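You operate a simulated robot arm through the tools that you are given. There is no shell and no other tool. Be economical: measure what you need, move in short steps, check, and stop when the job is done.

You run a simulated robot arm. Do the job below in one go: nothing can be reset, and whatever is moved stays where it is left.

Task
Put the 60 MM white pack from the steel work table on the steel plate there and the 90 MM white pack on top of the red tin.

Only the result counts: the job must be done as asked and must still hold three seconds after the hand-in. Knocking over, shifting, dropping, spilling or breaking anything else fails it.

Robot
A 6-joint arm with a two-finger parallel gripper, fixed in place. Base frame: the origin is at the foot of the arm, x ahead of it, y to its left, z up; the work surface is at about z = 0. Lengths are in mm, angles in degrees, forces in N, time in s.
With the tool pointing down near the work surface it reaches from about 140 to 580 mm from the base axis. Its first joint turns from -66.0 to 66.0 degrees. Payload 2.1 kg.
The TCP is the grasp point between the finger pads, 30 mm short of the fingertips. In the tool frame z runs along the fingers and y along their closing line. Largest opening 94 mm; finger width 28, thickness 10; the body of the gripper, 50 by 96 mm, starts 55 mm behind the TCP.
Orientation is that of the tool frame in the base frame, as a unit quaternion [w, x, y, z]. With the fingers straight down and closing along the base's y, the tool's x points along the base's -x, its y along +y and its z along -z.

Tools
- The arm moves only by the tool drive_tool. Its argument "targets" is a list of rows, each an object (a shift or turn left out is 0, a gripper value left out holds the last) with "translation": the shift along the tool's x, y, z in mm, a list of three; "dr": the turn, a rotation vector about the tool's x, y, z in degrees, a list of three. In form: [{"translation": [x, y, z], "dr": [rx, ry, rz]}, ...]. A call has 1 to 12 rows; each row is the pose to reach, as a shift and turn from the pose commanded when the call began, along the tool's axes at that moment. "fingers" is the gripper command, from -1 (fully open) to 1 (shut), values between in proportion, set as the call begins (left out, the last holds). Rows are played at 5 a second. More than 50 mm and 8.6 degrees between two rows, or a gripper value outside its range, and nothing of the call is played. A pose out of reach is approached as far as the arm can. The call stops where the force on the tool passes 40 N (or 10 N more than at its start, if that is more) or the arm is blocked; 0.2 s more then pass. Each finger travels about 72 mm/s and halts on what it meets, pressing with about 41 N; the grip force reading is that of the motor and also rises with nothing between the fingers. The clock runs only during rows and for 0.2 s after the last one: add rows that repeat a pose to give the fingers time. It gives the time, the measured TCP pose, the force on the tool (base axes), the opening and the grip force at its end, in the units of the frame above (readings bear some noise), and new pictures: "views" is both (left out), scene, wrist or none.
- Cameras (640 x 400 px; columns grow to the right, rows downward): "scene" is fixed at [74.1, -375.5, 469.9]; the picture's right is [0.70, -0.71, 0.00], its down [-0.42, -0.42, -0.80] and it looks along [0.57, 0.57, -0.59] (base axes); focal length 214 px, centre (320, 200). "wrist" rides on the gripper at [-37, 0, -58] in the tool frame; the picture's right is [0.00, -1.00, 0.00], its down [0.97, 0.00, -0.24] and it looks along [0.24, 0.00, 0.97] (tool axes); focal length 218 px, centre (320, 200).
- probe_pixels(camera, pixels): for up to 12 pixels [column, row] of the newest picture of that camera ("zoom" is the newest enlarged one), the place [x, y, z] in the base frame of the surface seen there, good to about 3 mm, but the place of the scene camera against the robot may be out by one fixed shift of up to 25 mm in any direction. It takes no simulated time.
- enlarge(camera, box): a new picture of the part [left, top, right, bottom] of that camera's present view, enlarged. It takes no simulated time.
- job_done(): hands the job in; it is judged then, once.

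Go step by step. Measure first, check grasps and placings, and put right what went wrong. The budget is 60 turns and 120 pictures, counting those below and the enlarged ones. Unless the task says otherwise, let go and move clear before handing in, and close with one line.

The tools are called after "Request:" by a JSON object that holds its "name" and its "arguments". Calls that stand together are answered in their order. drive_tool: Moves the arm, as the interface text tells. Its arguments: {"type":"object","properties":{"targets":{"type":"array","items":{"type":"object","properties":{"translation":{"type":"array","items":{"type":"number"}},"dr":{"type":"array","items":{"type":"number"}}}}},"fingers":{"type":"number"},"views":{"type":"string","enum":["both","scene","wrist","none"]}},"required":["targets"]} The other tools are called the same way: probe_pixels (camera, pixels) gives the place of the surface under pixels of a picture; enlarge (camera, box) takes an enlarged picture of a part of a camera's view; job_done () hands the job in.

At the start:

```text
clock: 0.0
tool_pos: [267.4, -172.9, 350.1]
tool_rot: [0.0, 0.0, 1.0, -0.001]
wrist_force: [0.4, 0.1, 0.4]
gripper_width: 93.9
gripper_force: 0.3
```

scene: 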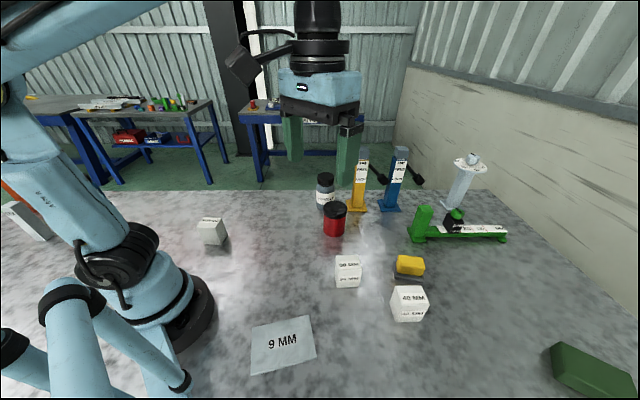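
wrist: 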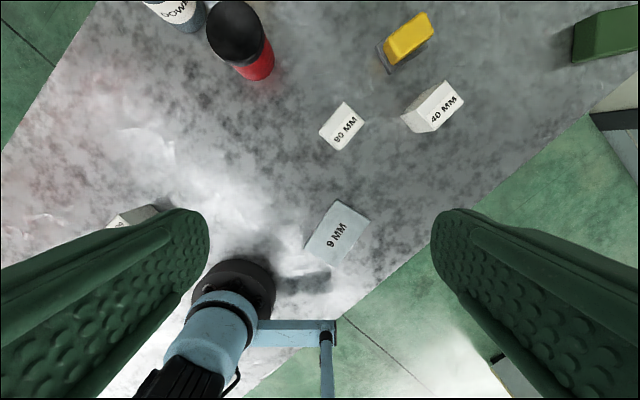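

The scene shows three white packs: near (211,231), (348,270) and (408,303). There is a plate marked 9 MM at (283,344) and a red tin at (335,218). I'll enlarge the view to read the labels and probe these places.

Request:
{"name": "enlarge", "arguments": {"camera": "scene", "box": [180, 170, 440, 332]}}

Request:
{"name": "enlarge", "arguments": {"camera": "wrist", "box": [80, 0, 480, 250]}}

Request:
{"name": "probe_pixels", "arguments": {"camera": "scene", "pixels": [[211, 221], [212, 236], [348, 262], [348, 280], [409, 296], [335, 208], [335, 228], [283, 344], [253, 327], [309, 318], [316, 357], [251, 374]]}}

Request:
{"name": "probe_pixels", "arguments": {"camera": "wrist", "pixels": [[343, 128], [320, 132], [344, 102], [364, 118], [342, 150], [337, 235], [336, 200], [369, 220], [337, 269], [305, 250], [233, 30], [130, 215]]}}

```text
2.46 times, centred on (310, 251) of scene
```

zoom: 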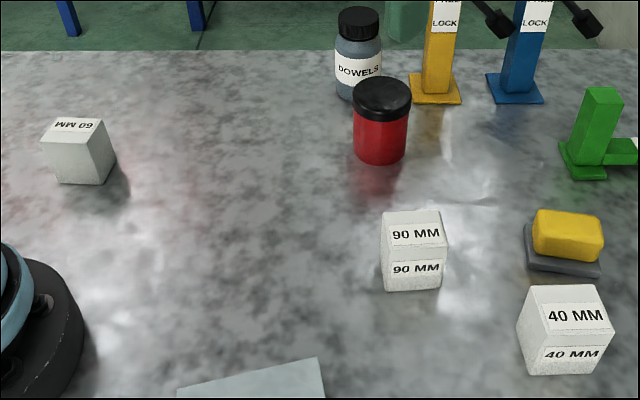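

```text
1.60 times, centred on (280, 125) of wrist
```

zoom: 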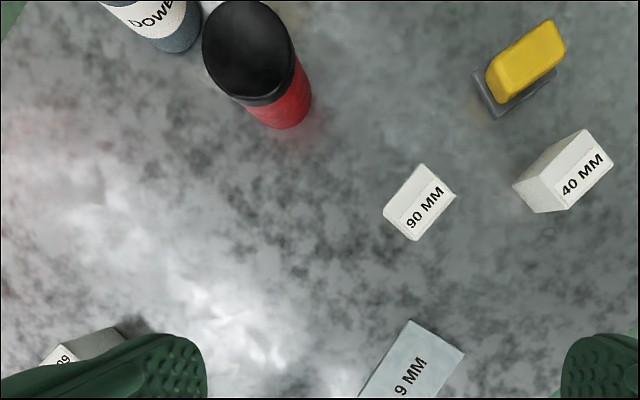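

```text
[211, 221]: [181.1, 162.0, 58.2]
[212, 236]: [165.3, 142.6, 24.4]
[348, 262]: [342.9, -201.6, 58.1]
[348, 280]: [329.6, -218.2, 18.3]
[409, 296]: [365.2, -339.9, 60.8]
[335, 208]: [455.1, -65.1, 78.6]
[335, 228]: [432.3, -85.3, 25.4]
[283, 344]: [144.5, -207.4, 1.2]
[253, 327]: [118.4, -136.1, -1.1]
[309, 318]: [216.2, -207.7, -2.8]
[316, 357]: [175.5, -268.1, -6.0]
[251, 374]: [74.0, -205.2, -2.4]
```

```text
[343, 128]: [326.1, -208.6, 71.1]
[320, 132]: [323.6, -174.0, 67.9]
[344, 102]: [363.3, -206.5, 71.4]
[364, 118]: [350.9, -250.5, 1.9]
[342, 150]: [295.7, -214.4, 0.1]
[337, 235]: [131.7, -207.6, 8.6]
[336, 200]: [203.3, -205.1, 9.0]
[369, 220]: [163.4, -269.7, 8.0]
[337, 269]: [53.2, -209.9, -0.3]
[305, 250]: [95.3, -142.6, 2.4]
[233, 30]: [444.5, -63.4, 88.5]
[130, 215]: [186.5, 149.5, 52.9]
```

The scene enlargement shows the left pack's label upside down as 60 MM, the middle pack as 90 MM, and the plate as 9 MM, about 9 mm thick. Next I'll fly the hand high over to the 60 MM pack near (186,150) to look at it from above.

Request:
{"name": "drive_tool", "arguments": {"targets": [{"translation": [4, 46, 0]}, {"translation": [8, 92, 0]}, {"translation": [13, 138, 0]}, {"translation": [18, 184, 0]}, {"translation": [22, 230, 0]}, {"translation": [27, 276, 0]}, {"translation": [31, 320, 0]}, {"translation": [31, 320, 0]}], "fingers": -1}}

```text
clock: 1.8
tool_pos: [237.5, 147.9, 350.9]
tool_rot: [0.001, -0.001, 1.0, -0.001]
wrist_force: [0.6, 0.4, 0.2]
gripper_width: 94.1
gripper_force: 0.0
```

scene: 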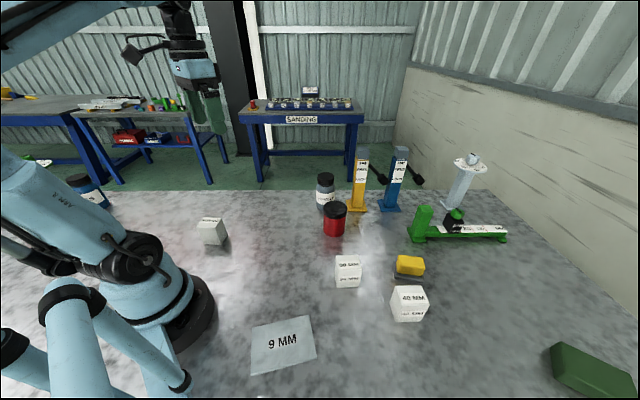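
wrist: 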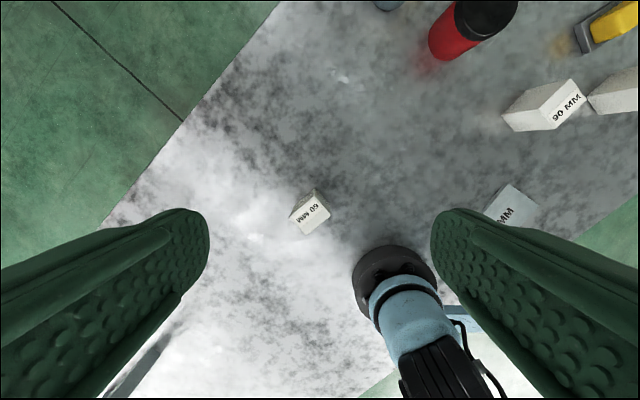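

The pack sits at about (311,212) in the wrist view. I'll enlarge that area to confirm the label and measure its outline.

Request:
{"name": "enlarge", "arguments": {"camera": "wrist", "box": [270, 180, 350, 230]}}

```text
8.00 times, centred on (310, 205) of wrist
```

zoom: 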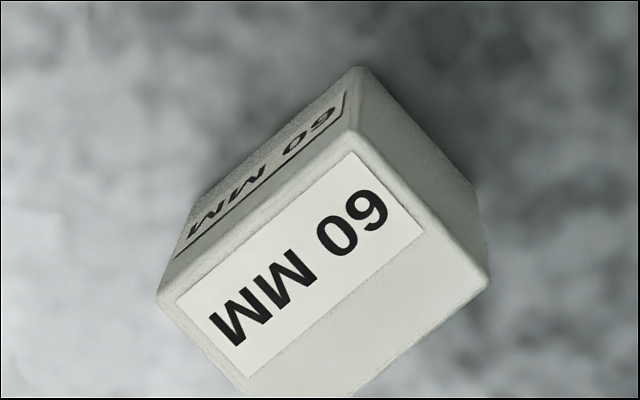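

It is the 60 MM pack. I'll probe the corners of its top face and the base.

Request:
{"name": "enlarge", "arguments": {"camera": "wrist", "box": [270, 187, 350, 237]}}

Request:
{"name": "probe_pixels", "arguments": {"camera": "zoom", "pixels": [[170, 245], [353, 92], [478, 222], [290, 370], [320, 230], [260, 168], [415, 160], [190, 280], [380, 295], [100, 100], [560, 100]]}}

```text
8.00 times, centred on (310, 212) of wrist
```

zoom: 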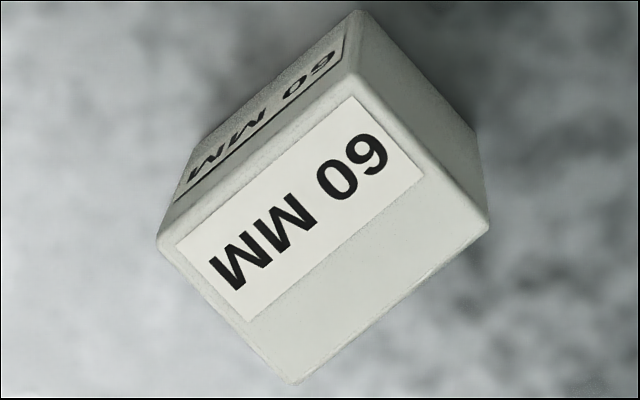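

```text
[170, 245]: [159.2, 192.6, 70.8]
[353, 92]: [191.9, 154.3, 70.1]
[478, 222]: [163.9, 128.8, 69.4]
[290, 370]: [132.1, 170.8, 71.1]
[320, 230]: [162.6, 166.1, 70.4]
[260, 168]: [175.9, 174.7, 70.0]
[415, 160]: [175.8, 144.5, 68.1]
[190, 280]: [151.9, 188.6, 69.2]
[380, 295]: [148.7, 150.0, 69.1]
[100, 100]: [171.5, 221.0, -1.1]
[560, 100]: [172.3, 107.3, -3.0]
```

The pack's top is at z≈70, its centre is about (162,161.5), and its short axis (~42 mm) runs at about 41°. I'll turn the tool by +49° about its z axis, then come down to z=200 over the pack.

Request:
{"name": "drive_tool", "arguments": {"targets": [{"translation": [11, 2, 0], "dr": [0, 0, 7]}, {"translation": [22, 4, 20], "dr": [0, 0, 14]}, {"translation": [33, 6, 45], "dr": [0, 0, 21]}, {"translation": [44, 8, 70], "dr": [0, 0, 28]}, {"translation": [55, 10, 95], "dr": [0, 0, 35]}, {"translation": [66, 12, 120], "dr": [0, 0, 42]}, {"translation": [74.4, 14.4, 150], "dr": [0, 0, 49]}, {"translation": [74.4, 14.4, 150], "dr": [0, 0, 49]}], "fingers": -1}}

```text
clock: 3.6
tool_pos: [160.8, 161.1, 199.6]
tool_rot: [0.0, 0.416, 0.909, 0.001]
wrist_force: [-0.5, -0.6, 0.8]
gripper_width: 94.2
gripper_force: 0.1
```

scene: 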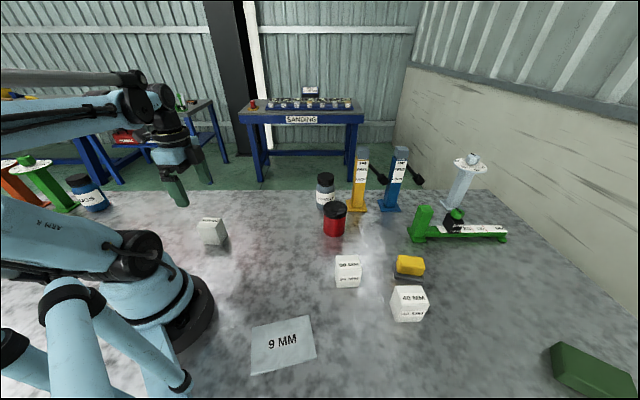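
wrist: 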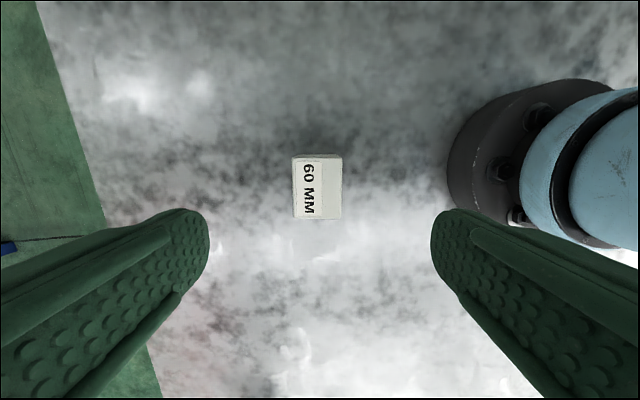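

The pack now lies square to the fingers at columns 292–342, rows 158–218. I'll probe its edges to refine the position.

Request:
{"name": "probe_pixels", "arguments": {"camera": "wrist", "pixels": [[295, 190], [340, 190], [317, 162], [317, 216], [295, 162], [340, 162], [295, 214], [340, 214]]}}

```text
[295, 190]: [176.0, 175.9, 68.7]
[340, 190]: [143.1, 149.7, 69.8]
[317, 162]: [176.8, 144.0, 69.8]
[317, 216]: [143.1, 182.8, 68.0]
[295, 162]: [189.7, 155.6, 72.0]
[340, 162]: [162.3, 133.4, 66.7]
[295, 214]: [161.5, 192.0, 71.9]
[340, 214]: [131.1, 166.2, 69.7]
```

The pack's centre is about (161,162), right under the TCP. I'll descend to z=40, keeping the fingers open.

Request:
{"name": "drive_tool", "arguments": {"targets": [{"translation": [0, 0, 40]}, {"translation": [0, 0, 80]}, {"translation": [0, 0, 110]}, {"translation": [0, 0, 135]}, {"translation": [0, 0, 150]}, {"translation": [0, 0, 160]}, {"translation": [0, 0, 160]}], "fingers": -1}}

```text
clock: 5.2
tool_pos: [161.2, 161.5, 40.1]
tool_rot: [-0.001, 0.415, 0.91, 0.0]
wrist_force: [0.6, -0.7, -0.8]
gripper_width: 93.7
gripper_force: 0.0
```

scene: 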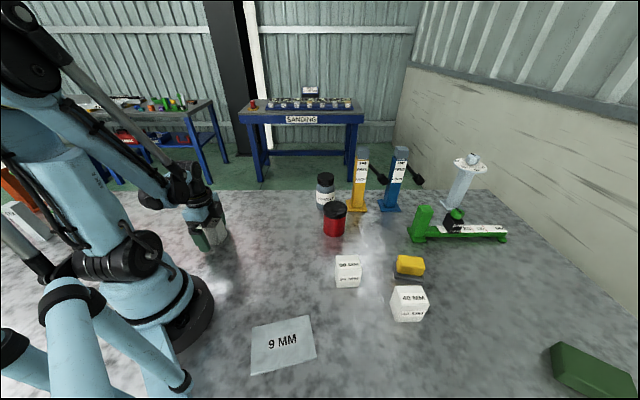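
wrist: 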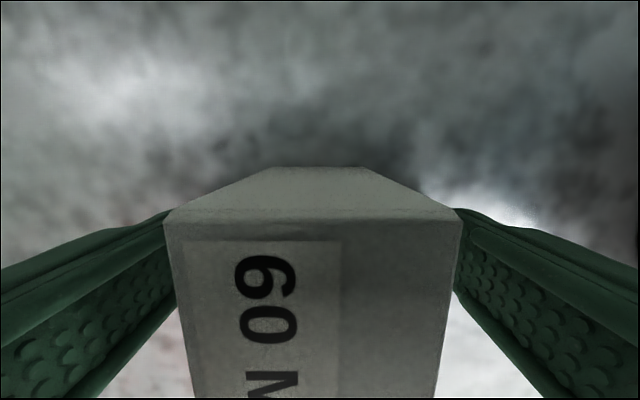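

The fingers straddle the pack with no contact force. I'll close and give them time to grip.

Request:
{"name": "drive_tool", "arguments": {"targets": [{}, {}, {}, {}, {}, {}], "fingers": 1, "views": "wrist"}}

```text
clock: 6.6
tool_pos: [162.5, 161.4, 40.2]
tool_rot: [0.0, 0.415, 0.91, 0.0]
wrist_force: [0.8, 0.3, -0.4]
gripper_width: 48.0
gripper_force: 40.9
```

wrist: 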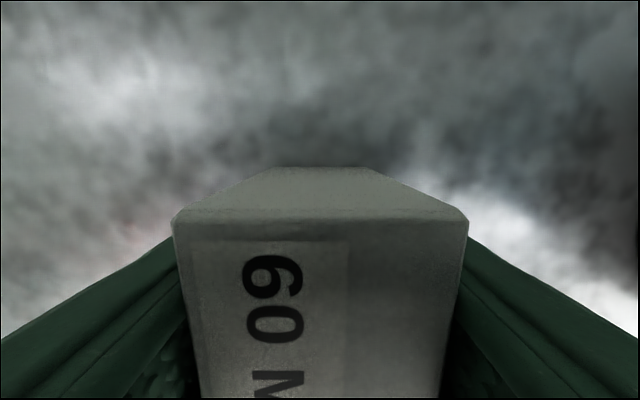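

It gripped at 48 mm. I'll lift and then swing out ahead of the base to the waypoint (270,0,240).

Request:
{"name": "drive_tool", "arguments": {"targets": [{"translation": [0, 0, -15]}, {"translation": [0, 0, -60]}, {"translation": [0, 0, -105]}, {"translation": [0, 0, -150]}, {"translation": [0, 0, -200]}, {"translation": [-39, -5, -200], "dr": [0, 0, -4]}, {"translation": [-78, -10, -200], "dr": [0, 0, -8]}, {"translation": [-117, -15, -200], "dr": [0, 0, -12]}, {"translation": [-156, -20, -200], "dr": [0, 0, -17]}, {"translation": [-194, -24, -200], "dr": [0, 0, -17]}, {"translation": [-194, -24, -200], "dr": [0, 0, -17]}]}}

```text
clock: 9.0
tool_pos: [271.5, -0.4, 241.5]
tool_rot: [0.0, 0.275, 0.961, 0.0]
wrist_force: [0.6, -0.4, -3.5]
gripper_width: 48.4
gripper_force: 40.8
```

scene: 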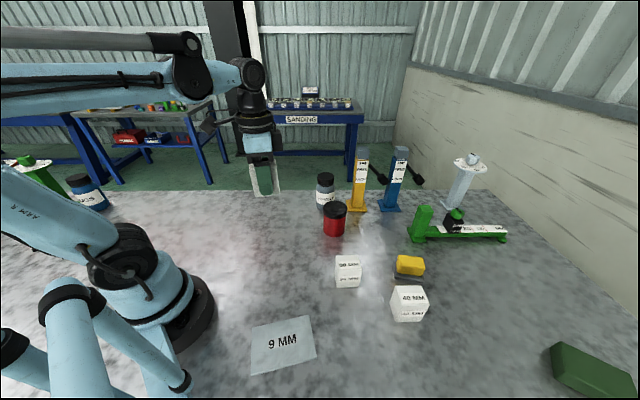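
wrist: 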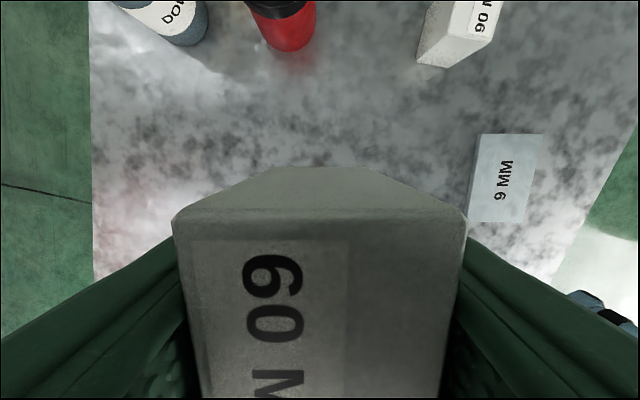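

The pack is held, and the plate is fully visible in the wrist view around (505,178). I'll probe its corners and edges.

Request:
{"name": "enlarge", "arguments": {"camera": "wrist", "box": [440, 120, 568, 240]}}

Request:
{"name": "probe_pixels", "arguments": {"camera": "wrist", "pixels": [[482, 138], [539, 139], [523, 218], [470, 217], [504, 178], [510, 138], [496, 218]]}}

```text
3.33 times, centred on (504, 180) of wrist
```

zoom: 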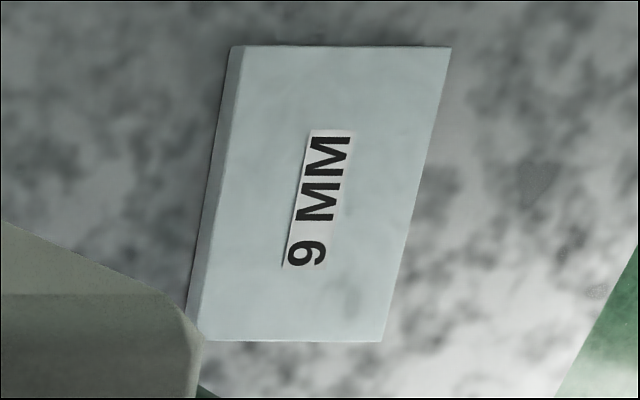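

```text
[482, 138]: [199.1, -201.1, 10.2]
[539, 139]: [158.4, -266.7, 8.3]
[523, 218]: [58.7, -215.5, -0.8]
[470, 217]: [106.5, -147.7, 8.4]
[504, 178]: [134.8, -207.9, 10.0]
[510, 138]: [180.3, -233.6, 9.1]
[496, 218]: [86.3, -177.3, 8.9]
```

The plate's centre is about (132,-207), z≈9, with its long axis at -30°, matching the held pack. I'll carry the pack across and lower it to about 40 mm above the plate.

Request:
{"name": "drive_tool", "arguments": {"targets": [{"translation": [2, -42, 0]}, {"translation": [3, -84, 0]}, {"translation": [5, -126, 0]}, {"translation": [6, -168, 0]}, {"translation": [8, -210, 0]}, {"translation": [8.7, -248.8, 0]}, {"translation": [8.7, -248.8, 40]}, {"translation": [8.7, -248.8, 80]}, {"translation": [8.7, -248.8, 120]}, {"translation": [8.7, -248.8, 150]}, {"translation": [8.7, -248.8, 150]}]}}

```text
clock: 11.4
tool_pos: [133.2, -204.8, 91.3]
tool_rot: [0.0, 0.276, 0.961, -0.001]
wrist_force: [-0.5, 0.1, -2.8]
gripper_width: 48.2
gripper_force: 41.6
```

scene: 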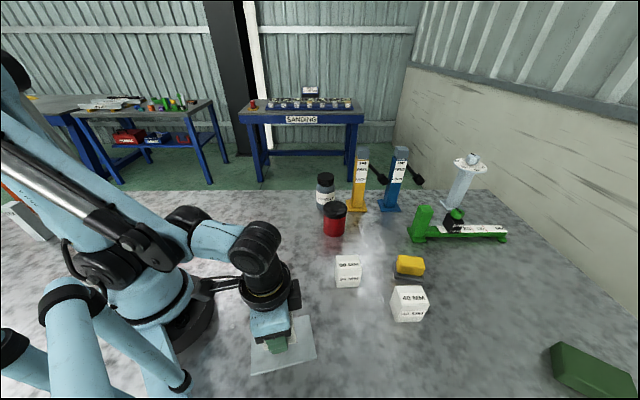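
wrist: 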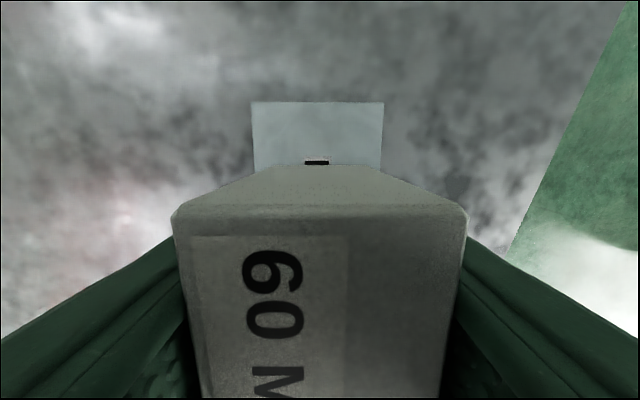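

The plate's visible edges (columns 252–383) centre at about 318, so the pack is well aligned. I'll lower it to contact slowly.

Request:
{"name": "drive_tool", "arguments": {"targets": [{"translation": [0, 0, 15]}, {"translation": [0, 0, 28]}, {"translation": [0, 0, 36]}, {"translation": [0, 0, 39]}, {"translation": [0, 0, 40.5]}, {"translation": [0, 0, 40.5]}], "views": "none"}}

```text
clock: 12.8
tool_pos: [132.7, -205.9, 50.2]
tool_rot: [0.0, 0.275, 0.961, 0.0]
wrist_force: [0.3, 0.3, -2.2]
gripper_width: 48.0
gripper_force: 40.5
```

Still no contact, with the force reading the pack's weight only. I'll lower in sub-millimetre steps and watch the force.

Request:
{"name": "drive_tool", "arguments": {"targets": [{"translation": [0, 0, 0.5]}, {"translation": [0, 0, 1.0]}, {"translation": [0, 0, 1.3]}, {"translation": [0, 0, 1.3]}], "views": "none"}}

```text
clock: 13.7
tool_pos: [132.5, -206.6, 48.9]
tool_rot: [0.0, 0.276, 0.961, 0.001]
wrist_force: [-0.9, 2.6, 16.7]
gripper_width: 48.2
gripper_force: 40.8
stopped in row 4: the force on the tool passed its limit (the readings are from after the stop); the commanded pose is now the measured one
```

The pack is seated on the plate (16.7 N upward). I'll open the fingers.

Request:
{"name": "drive_tool", "arguments": {"targets": [{}, {}, {}, {}], "fingers": -1, "views": "wrist"}}

```text
clock: 14.7
tool_pos: [132.5, -205.7, 48.3]
tool_rot: [0.0, 0.275, 0.962, 0.0]
wrist_force: [-0.7, 0.1, -0.1]
gripper_width: 93.8
gripper_force: 0.0
```

wrist: 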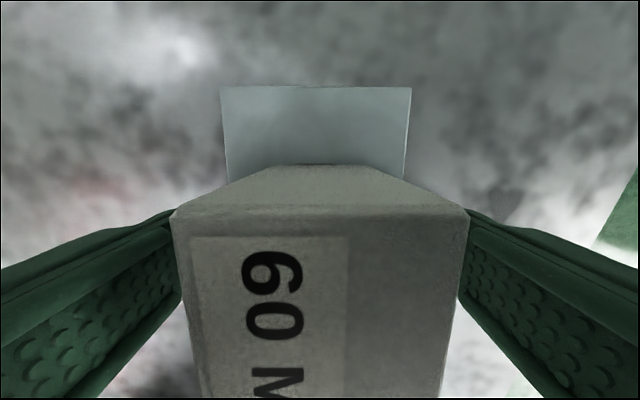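

The 60 MM pack stands on the plate and the fingers are clear. I'll lift straight up and move over to the 90 MM pack.

Request:
{"name": "drive_tool", "arguments": {"targets": [{"translation": [0, 0, -25]}, {"translation": [0, 0, -70]}, {"translation": [0, 0, -115]}, {"translation": [0, 0, -160]}, {"translation": [0, 0, -205]}, {"translation": [-40, 25, -205]}, {"translation": [-80, 50, -205]}, {"translation": [-120, 75, -205]}, {"translation": [-162, 102, -205]}, {"translation": [-162, 102, -205]}]}}

```text
clock: 16.9
tool_pos: [324.3, -206.6, 256.4]
tool_rot: [-0.001, 0.276, 0.961, 0.0]
wrist_force: [-0.1, 0.4, 0.6]
gripper_width: 94.1
gripper_force: 0.1
```

scene: 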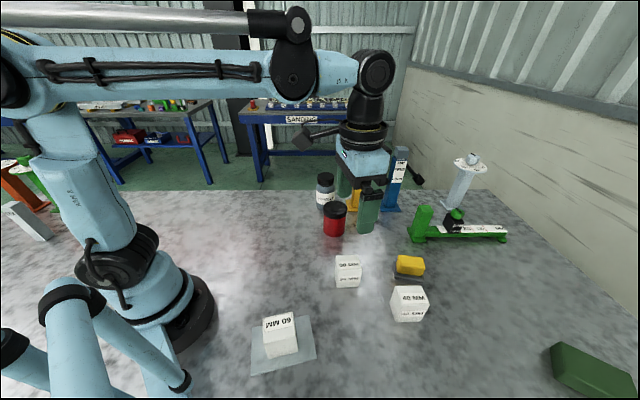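
wrist: 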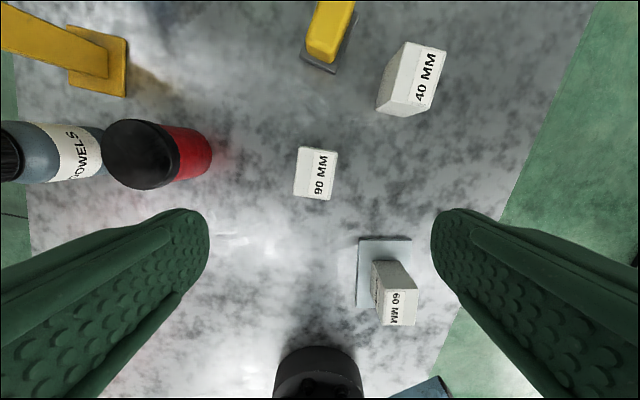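

The 60 MM pack is upright on its plate. The 90 MM pack's top is at columns 295–337, rows 148–199, and the tin's lid is around (142,153). I'll probe both.

Request:
{"name": "enlarge", "arguments": {"camera": "wrist", "box": [268, 137, 364, 209]}}

Request:
{"name": "probe_pixels", "arguments": {"camera": "wrist", "pixels": [[301, 150], [335, 153], [330, 197], [295, 193], [316, 173], [142, 153], [142, 124], [142, 183], [108, 153], [174, 153], [115, 130], [168, 180]]}}

```text
5.56 times, centred on (316, 173) of wrist
```

zoom: 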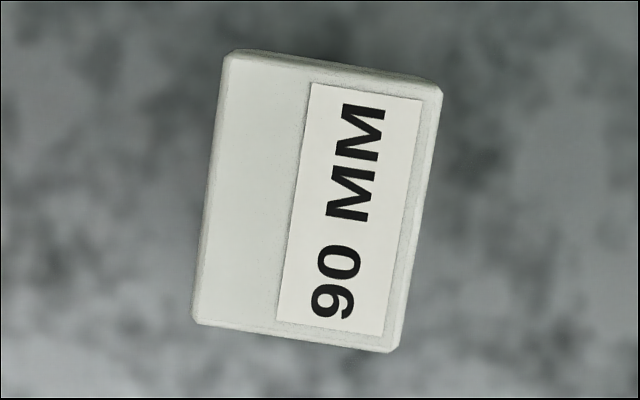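

```text
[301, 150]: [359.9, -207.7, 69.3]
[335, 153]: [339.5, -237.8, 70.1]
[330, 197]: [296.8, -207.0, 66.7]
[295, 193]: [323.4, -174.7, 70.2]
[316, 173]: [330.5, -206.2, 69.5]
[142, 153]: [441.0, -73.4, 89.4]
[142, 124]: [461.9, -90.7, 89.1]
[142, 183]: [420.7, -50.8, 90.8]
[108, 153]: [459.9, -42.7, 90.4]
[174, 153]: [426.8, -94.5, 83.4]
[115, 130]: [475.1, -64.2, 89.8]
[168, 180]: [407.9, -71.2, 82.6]
```

I'll enlarge the tin now to trace the rim of its lid.

Request:
{"name": "enlarge", "arguments": {"camera": "wrist", "box": [84, 107, 228, 197]}}

```text
4.44 times, centred on (156, 152) of wrist
```

zoom: 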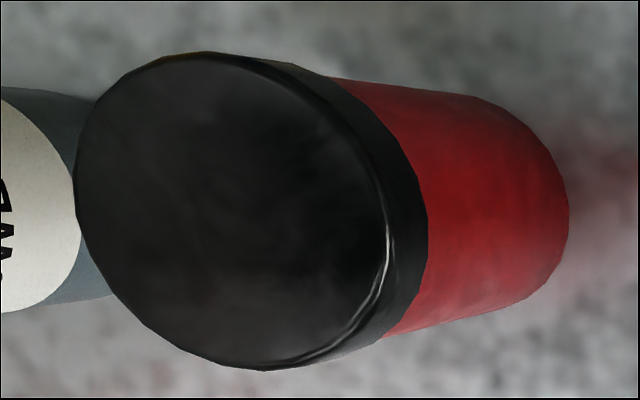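

Request:
{"name": "probe_pixels", "arguments": {"camera": "zoom", "pixels": [[232, 208], [82, 180], [210, 58], [378, 235], [260, 362], [120, 92], [320, 110], [340, 330], [130, 300], [370, 180], [180, 340]]}}

```text
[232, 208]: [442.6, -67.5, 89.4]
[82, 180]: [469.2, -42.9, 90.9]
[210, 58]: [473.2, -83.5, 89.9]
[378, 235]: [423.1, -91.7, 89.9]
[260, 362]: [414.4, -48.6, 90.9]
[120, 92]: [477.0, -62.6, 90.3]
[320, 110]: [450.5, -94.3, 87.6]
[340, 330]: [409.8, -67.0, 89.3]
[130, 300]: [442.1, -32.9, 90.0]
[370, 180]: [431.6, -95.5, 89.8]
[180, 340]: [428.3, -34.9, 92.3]
```

The lid's centre is about (444.5,-65), radius ~33, top z≈90. I'll probe the neighbours (dowels jar, yellow and blue posts with handles) to plan clearances.

Request:
{"name": "enlarge", "arguments": {"camera": "scene", "box": [280, 140, 440, 240]}}

Request:
{"name": "probe_pixels", "arguments": {"camera": "scene", "pixels": [[325, 177], [325, 190], [316, 178], [361, 152], [356, 207], [400, 150], [391, 207], [335, 206], [382, 181], [418, 181], [283, 322], [411, 265]]}}

Request:
{"name": "probe_pixels", "arguments": {"camera": "wrist", "pixels": [[10, 152], [75, 150], [95, 85], [50, 50], [85, 65], [330, 30], [430, 65], [390, 290]]}}

```text
4.00 times, centred on (360, 190) of scene
```

zoom: 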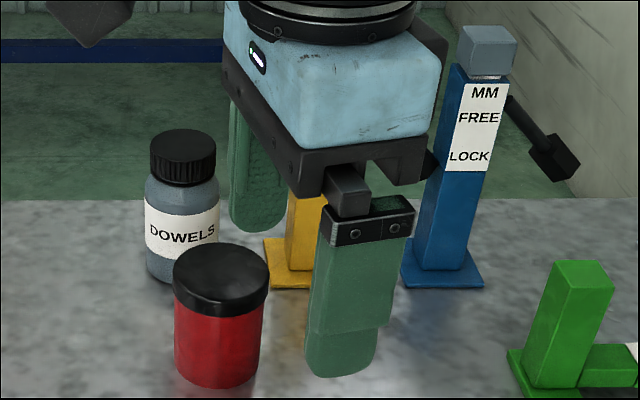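

```text
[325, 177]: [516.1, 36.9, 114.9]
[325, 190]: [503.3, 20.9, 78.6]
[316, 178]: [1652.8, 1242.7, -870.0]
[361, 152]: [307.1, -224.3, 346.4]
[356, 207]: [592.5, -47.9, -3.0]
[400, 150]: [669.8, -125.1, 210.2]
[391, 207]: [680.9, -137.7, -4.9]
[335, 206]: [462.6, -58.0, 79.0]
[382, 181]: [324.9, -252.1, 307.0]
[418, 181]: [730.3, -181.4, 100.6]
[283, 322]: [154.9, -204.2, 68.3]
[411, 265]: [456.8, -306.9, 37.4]
```

```text
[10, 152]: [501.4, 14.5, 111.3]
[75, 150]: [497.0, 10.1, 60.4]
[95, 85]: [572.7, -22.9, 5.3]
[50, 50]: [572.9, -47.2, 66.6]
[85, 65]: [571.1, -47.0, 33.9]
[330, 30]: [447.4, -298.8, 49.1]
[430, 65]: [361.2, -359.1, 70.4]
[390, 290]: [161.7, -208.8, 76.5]
```

The dowels jar is about 118 mm from the tin and the yellow post about 126 mm away, so there is room to release. Now I'll align over the 90 MM pack (turn +8.5°, shift ~6 mm) and drop to z≈150.

Request:
{"name": "drive_tool", "arguments": {"targets": [{"translation": [-3, 2, 30], "dr": [0, 0, 4.5]}, {"translation": [-5, 3.8, 60], "dr": [0, 0, 8.5]}, {"translation": [-5, 3.8, 90], "dr": [0, 0, 8.5]}, {"translation": [-5, 3.8, 106], "dr": [0, 0, 8.5]}, {"translation": [-5, 3.8, 106], "dr": [0, 0, 8.5]}], "views": "wrist"}}

```text
clock: 18.1
tool_pos: [330.6, -203.7, 148.9]
tool_rot: [0.001, 0.346, 0.938, 0.0]
wrist_force: [-0.3, 0.1, -0.6]
gripper_width: 94.0
gripper_force: 0.1
```

wrist: 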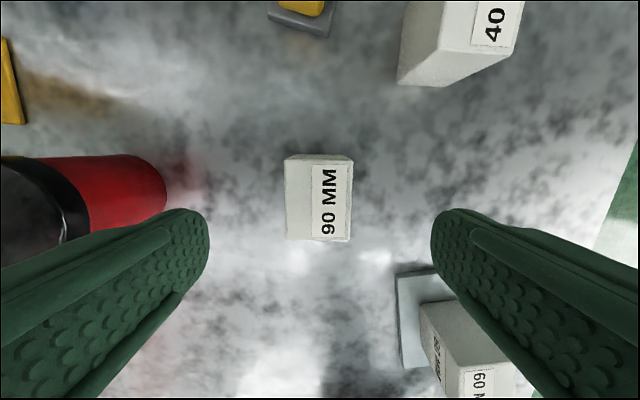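

The pack is square to the fingers, with columns 284–353 centred at 318.5. I'll descend to z≈40 and then close.

Request:
{"name": "drive_tool", "arguments": {"targets": [{"translation": [0, 0, 40]}, {"translation": [0, 0, 70]}, {"translation": [0, 0, 90]}, {"translation": [0, 0, 102]}, {"translation": [0, 0, 109]}, {"translation": [0, 0, 109]}], "views": "wrist"}}

Request:
{"name": "drive_tool", "arguments": {"targets": [{}, {}, {}, {}, {}, {}], "fingers": 1, "views": "wrist"}}

```text
clock: 19.5
tool_pos: [331.0, -205.9, 38.6]
tool_rot: [0.0, 0.346, 0.938, -0.001]
wrist_force: [0.5, 0.6, -0.7]
gripper_width: 93.8
gripper_force: 0.1
```

wrist: 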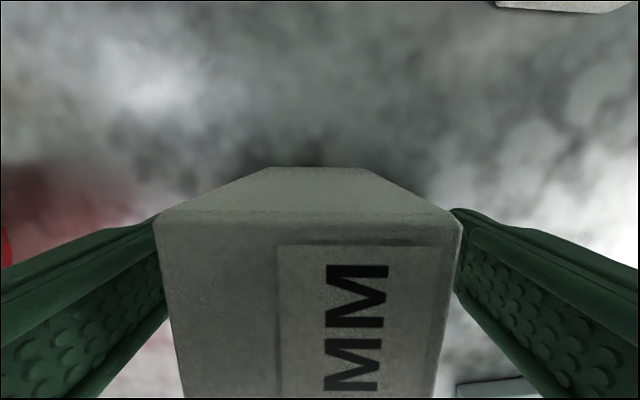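

```text
clock: 20.9
tool_pos: [330.5, -206.9, 38.7]
tool_rot: [0.0, 0.347, 0.938, -0.001]
wrist_force: [1.0, 0.0, 0.6]
gripper_width: 48.1
gripper_force: 41.3
```

wrist: 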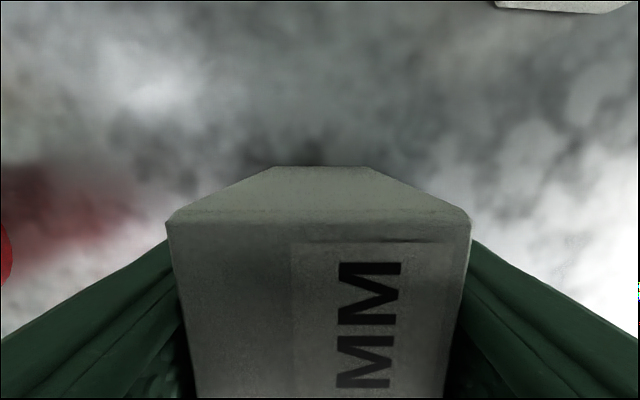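

It gripped at 48 mm. I'll lift 180 mm and carry it over to above the tin at (444.5,-65).

Request:
{"name": "drive_tool", "arguments": {"targets": [{"translation": [0, 0, -15]}, {"translation": [0, 0, -60]}, {"translation": [0, 0, -105]}, {"translation": [0, 0, -150]}, {"translation": [0, 0, -180]}, {"translation": [1, 40, -180]}, {"translation": [2, 80, -180]}, {"translation": [4, 120, -180]}, {"translation": [5, 155, -180]}, {"translation": [5.3, 181.5, -180]}, {"translation": [5.3, 181.5, -150]}, {"translation": [5.3, 181.5, -150]}]}}

```text
clock: 23.5
tool_pos: [444.5, -63.2, 188.8]
tool_rot: [0.0, 0.346, 0.938, 0.0]
wrist_force: [-0.3, 0.2, -2.5]
gripper_width: 47.9
gripper_force: 41.3
```

scene: 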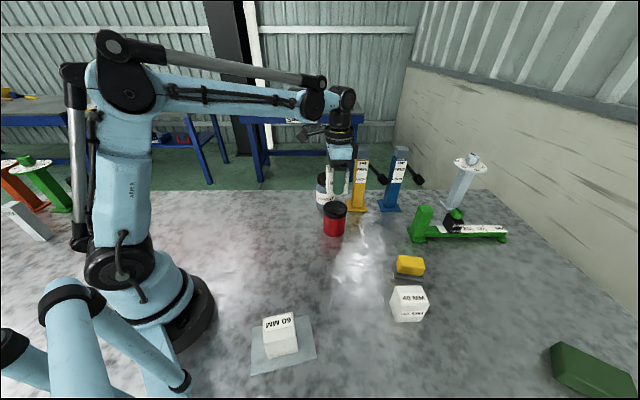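
wrist: 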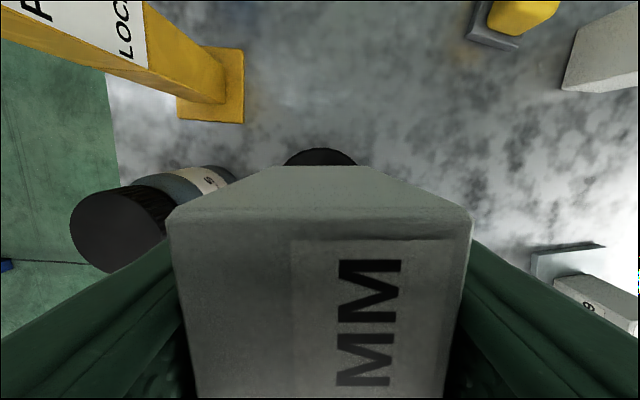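

The lid shows centred at column 320 beyond the pack, so it's aligned. I'll lower to about z=131.5, just above expected contact at ~129.

Request:
{"name": "drive_tool", "arguments": {"targets": [{"translation": [0, 0, 20]}, {"translation": [0, 0, 38]}, {"translation": [0, 0, 50]}, {"translation": [0, 0, 56]}, {"translation": [0, 0, 57]}, {"translation": [0, 0, 57]}]}}

```text
clock: 24.9
tool_pos: [442.5, -64.9, 131.7]
tool_rot: [0.0, 0.346, 0.938, 0.0]
wrist_force: [-0.4, -0.2, -2.8]
gripper_width: 48.0
gripper_force: 41.2
```

scene: 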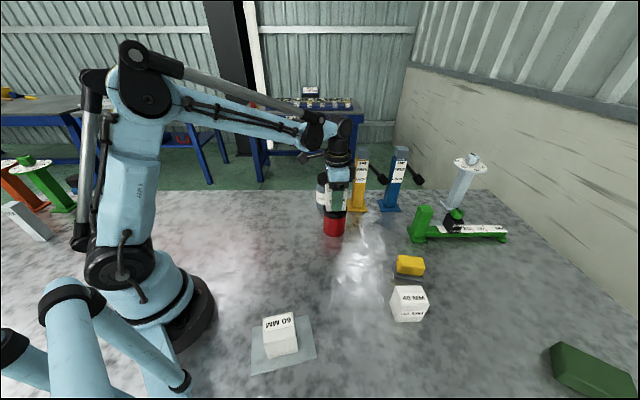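
wrist: 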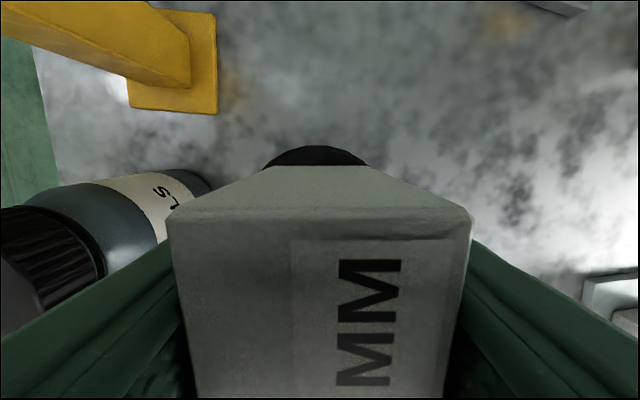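

No contact yet. The lid's visible arc centres at about column 317, so I'll lower in small steps.

Request:
{"name": "drive_tool", "arguments": {"targets": [{"translation": [0, 0, 0.7]}, {"translation": [0, 0, 1.3]}, {"translation": [0, 0, 1.8]}, {"translation": [0, 0, 1.8]}], "views": "none"}}

```text
clock: 25.9
tool_pos: [442.8, -63.6, 130.0]
tool_rot: [0.001, 0.346, 0.938, 0.0]
wrist_force: [-0.4, 0.2, -3.0]
gripper_width: 48.3
gripper_force: 41.6
```

Request:
{"name": "drive_tool", "arguments": {"targets": [{"translation": [0, 0, 0.4]}, {"translation": [0, 0, 0.8]}, {"translation": [0, 0, 0.8]}], "views": "none"}}

```text
clock: 26.7
tool_pos: [444.3, -63.4, 129.3]
tool_rot: [-0.001, 0.346, 0.938, 0.0]
wrist_force: [0.0, -1.4, -3.6]
gripper_width: 48.2
gripper_force: 41.0
```

Still only the weight (-3.6 N) registers, so I'll lower a little more.

Request:
{"name": "drive_tool", "arguments": {"targets": [{"translation": [0, 0, 0.4]}, {"translation": [0, 0, 0.8]}, {"translation": [0, 0, 0.8]}], "views": "none"}}

```text
clock: 27.5
tool_pos: [444.7, -63.5, 129.1]
tool_rot: [0.0, 0.347, 0.938, 0.0]
wrist_force: [1.3, 0.6, 10.3]
gripper_width: 48.1
gripper_force: 41.0
```

The force rose to +10 N, so the pack rests on the lid. I'll open the fingers partway to release it.

Request:
{"name": "drive_tool", "arguments": {"targets": [{}, {}, {}, {}], "fingers": -0.5}}

```text
clock: 28.5
tool_pos: [444.4, -63.7, 128.5]
tool_rot: [0.0, 0.346, 0.938, 0.0]
wrist_force: [-0.4, -0.2, 0.2]
gripper_width: 70.4
gripper_force: 0.1
```

scene: 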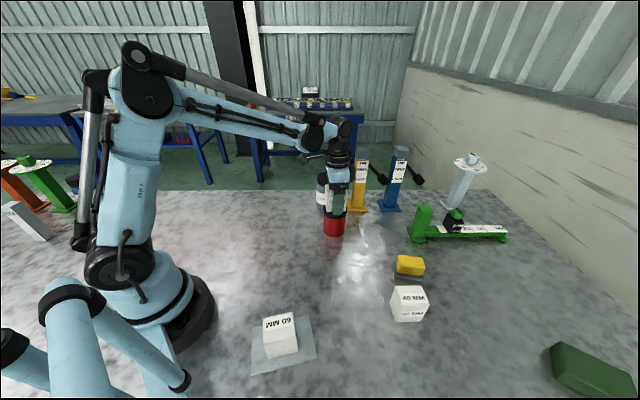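
wrist: 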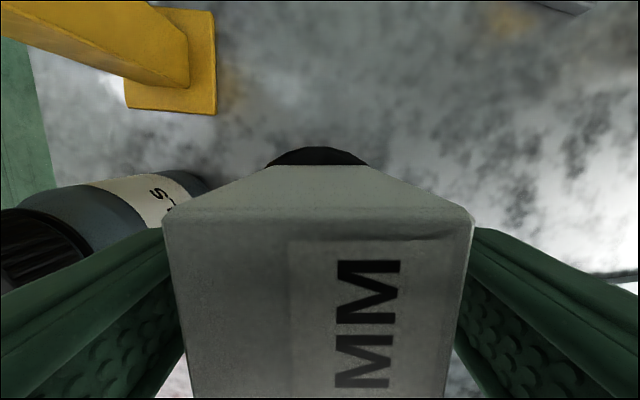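

It released cleanly and the pack is standing. I'll rise straight up, clear of it, and then retreat.

Request:
{"name": "drive_tool", "arguments": {"targets": [{"translation": [0, 0, -15]}, {"translation": [0, 0, -45]}, {"translation": [0, 0, -85]}, {"translation": [0, 0, -125]}, {"translation": [0, 0, -165]}, {"translation": [40, -10, -165]}, {"translation": [80, -20, -165]}, {"translation": [110, -30, -165]}, {"translation": [110, -30, -165]}]}}

```text
clock: 30.5
tool_pos: [340.4, -15.3, 294.7]
tool_rot: [0.0, 0.346, 0.938, -0.001]
wrist_force: [1.3, 0.3, 0.7]
gripper_width: 70.7
gripper_force: 0.1
```

scene: 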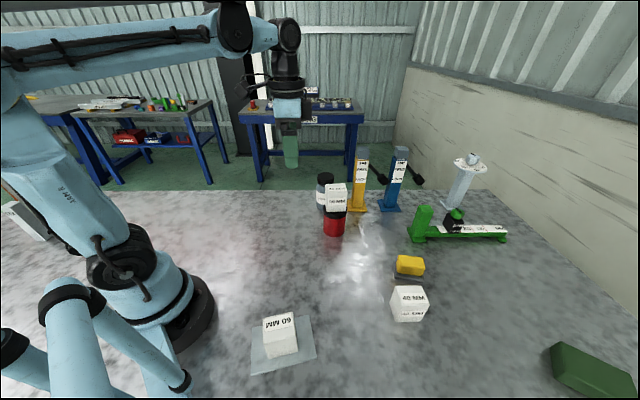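
wrist: 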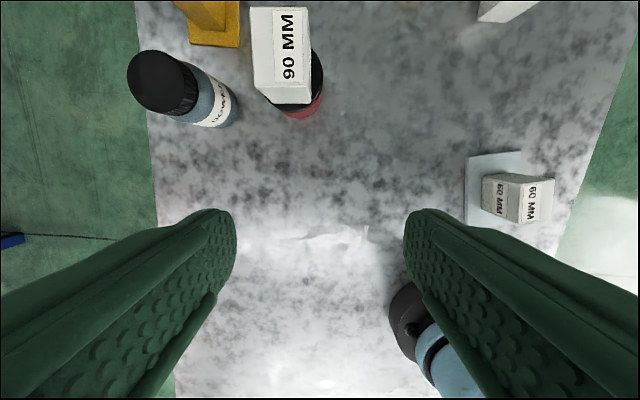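

Both packs stand where asked: 90 MM on the red tin near (337,198) and 60 MM on the plate near (280,335). The hand is clear and nothing else has moved, so I'm handing in.

Request:
{"name": "job_done", "arguments": {}}

```text
The job is handed in.
```

The 60 MM pack is on the steel plate and the 90 MM pack is on top of the red tin; both were standing steady, with the gripper clear and nothing else moved, when I handed in.
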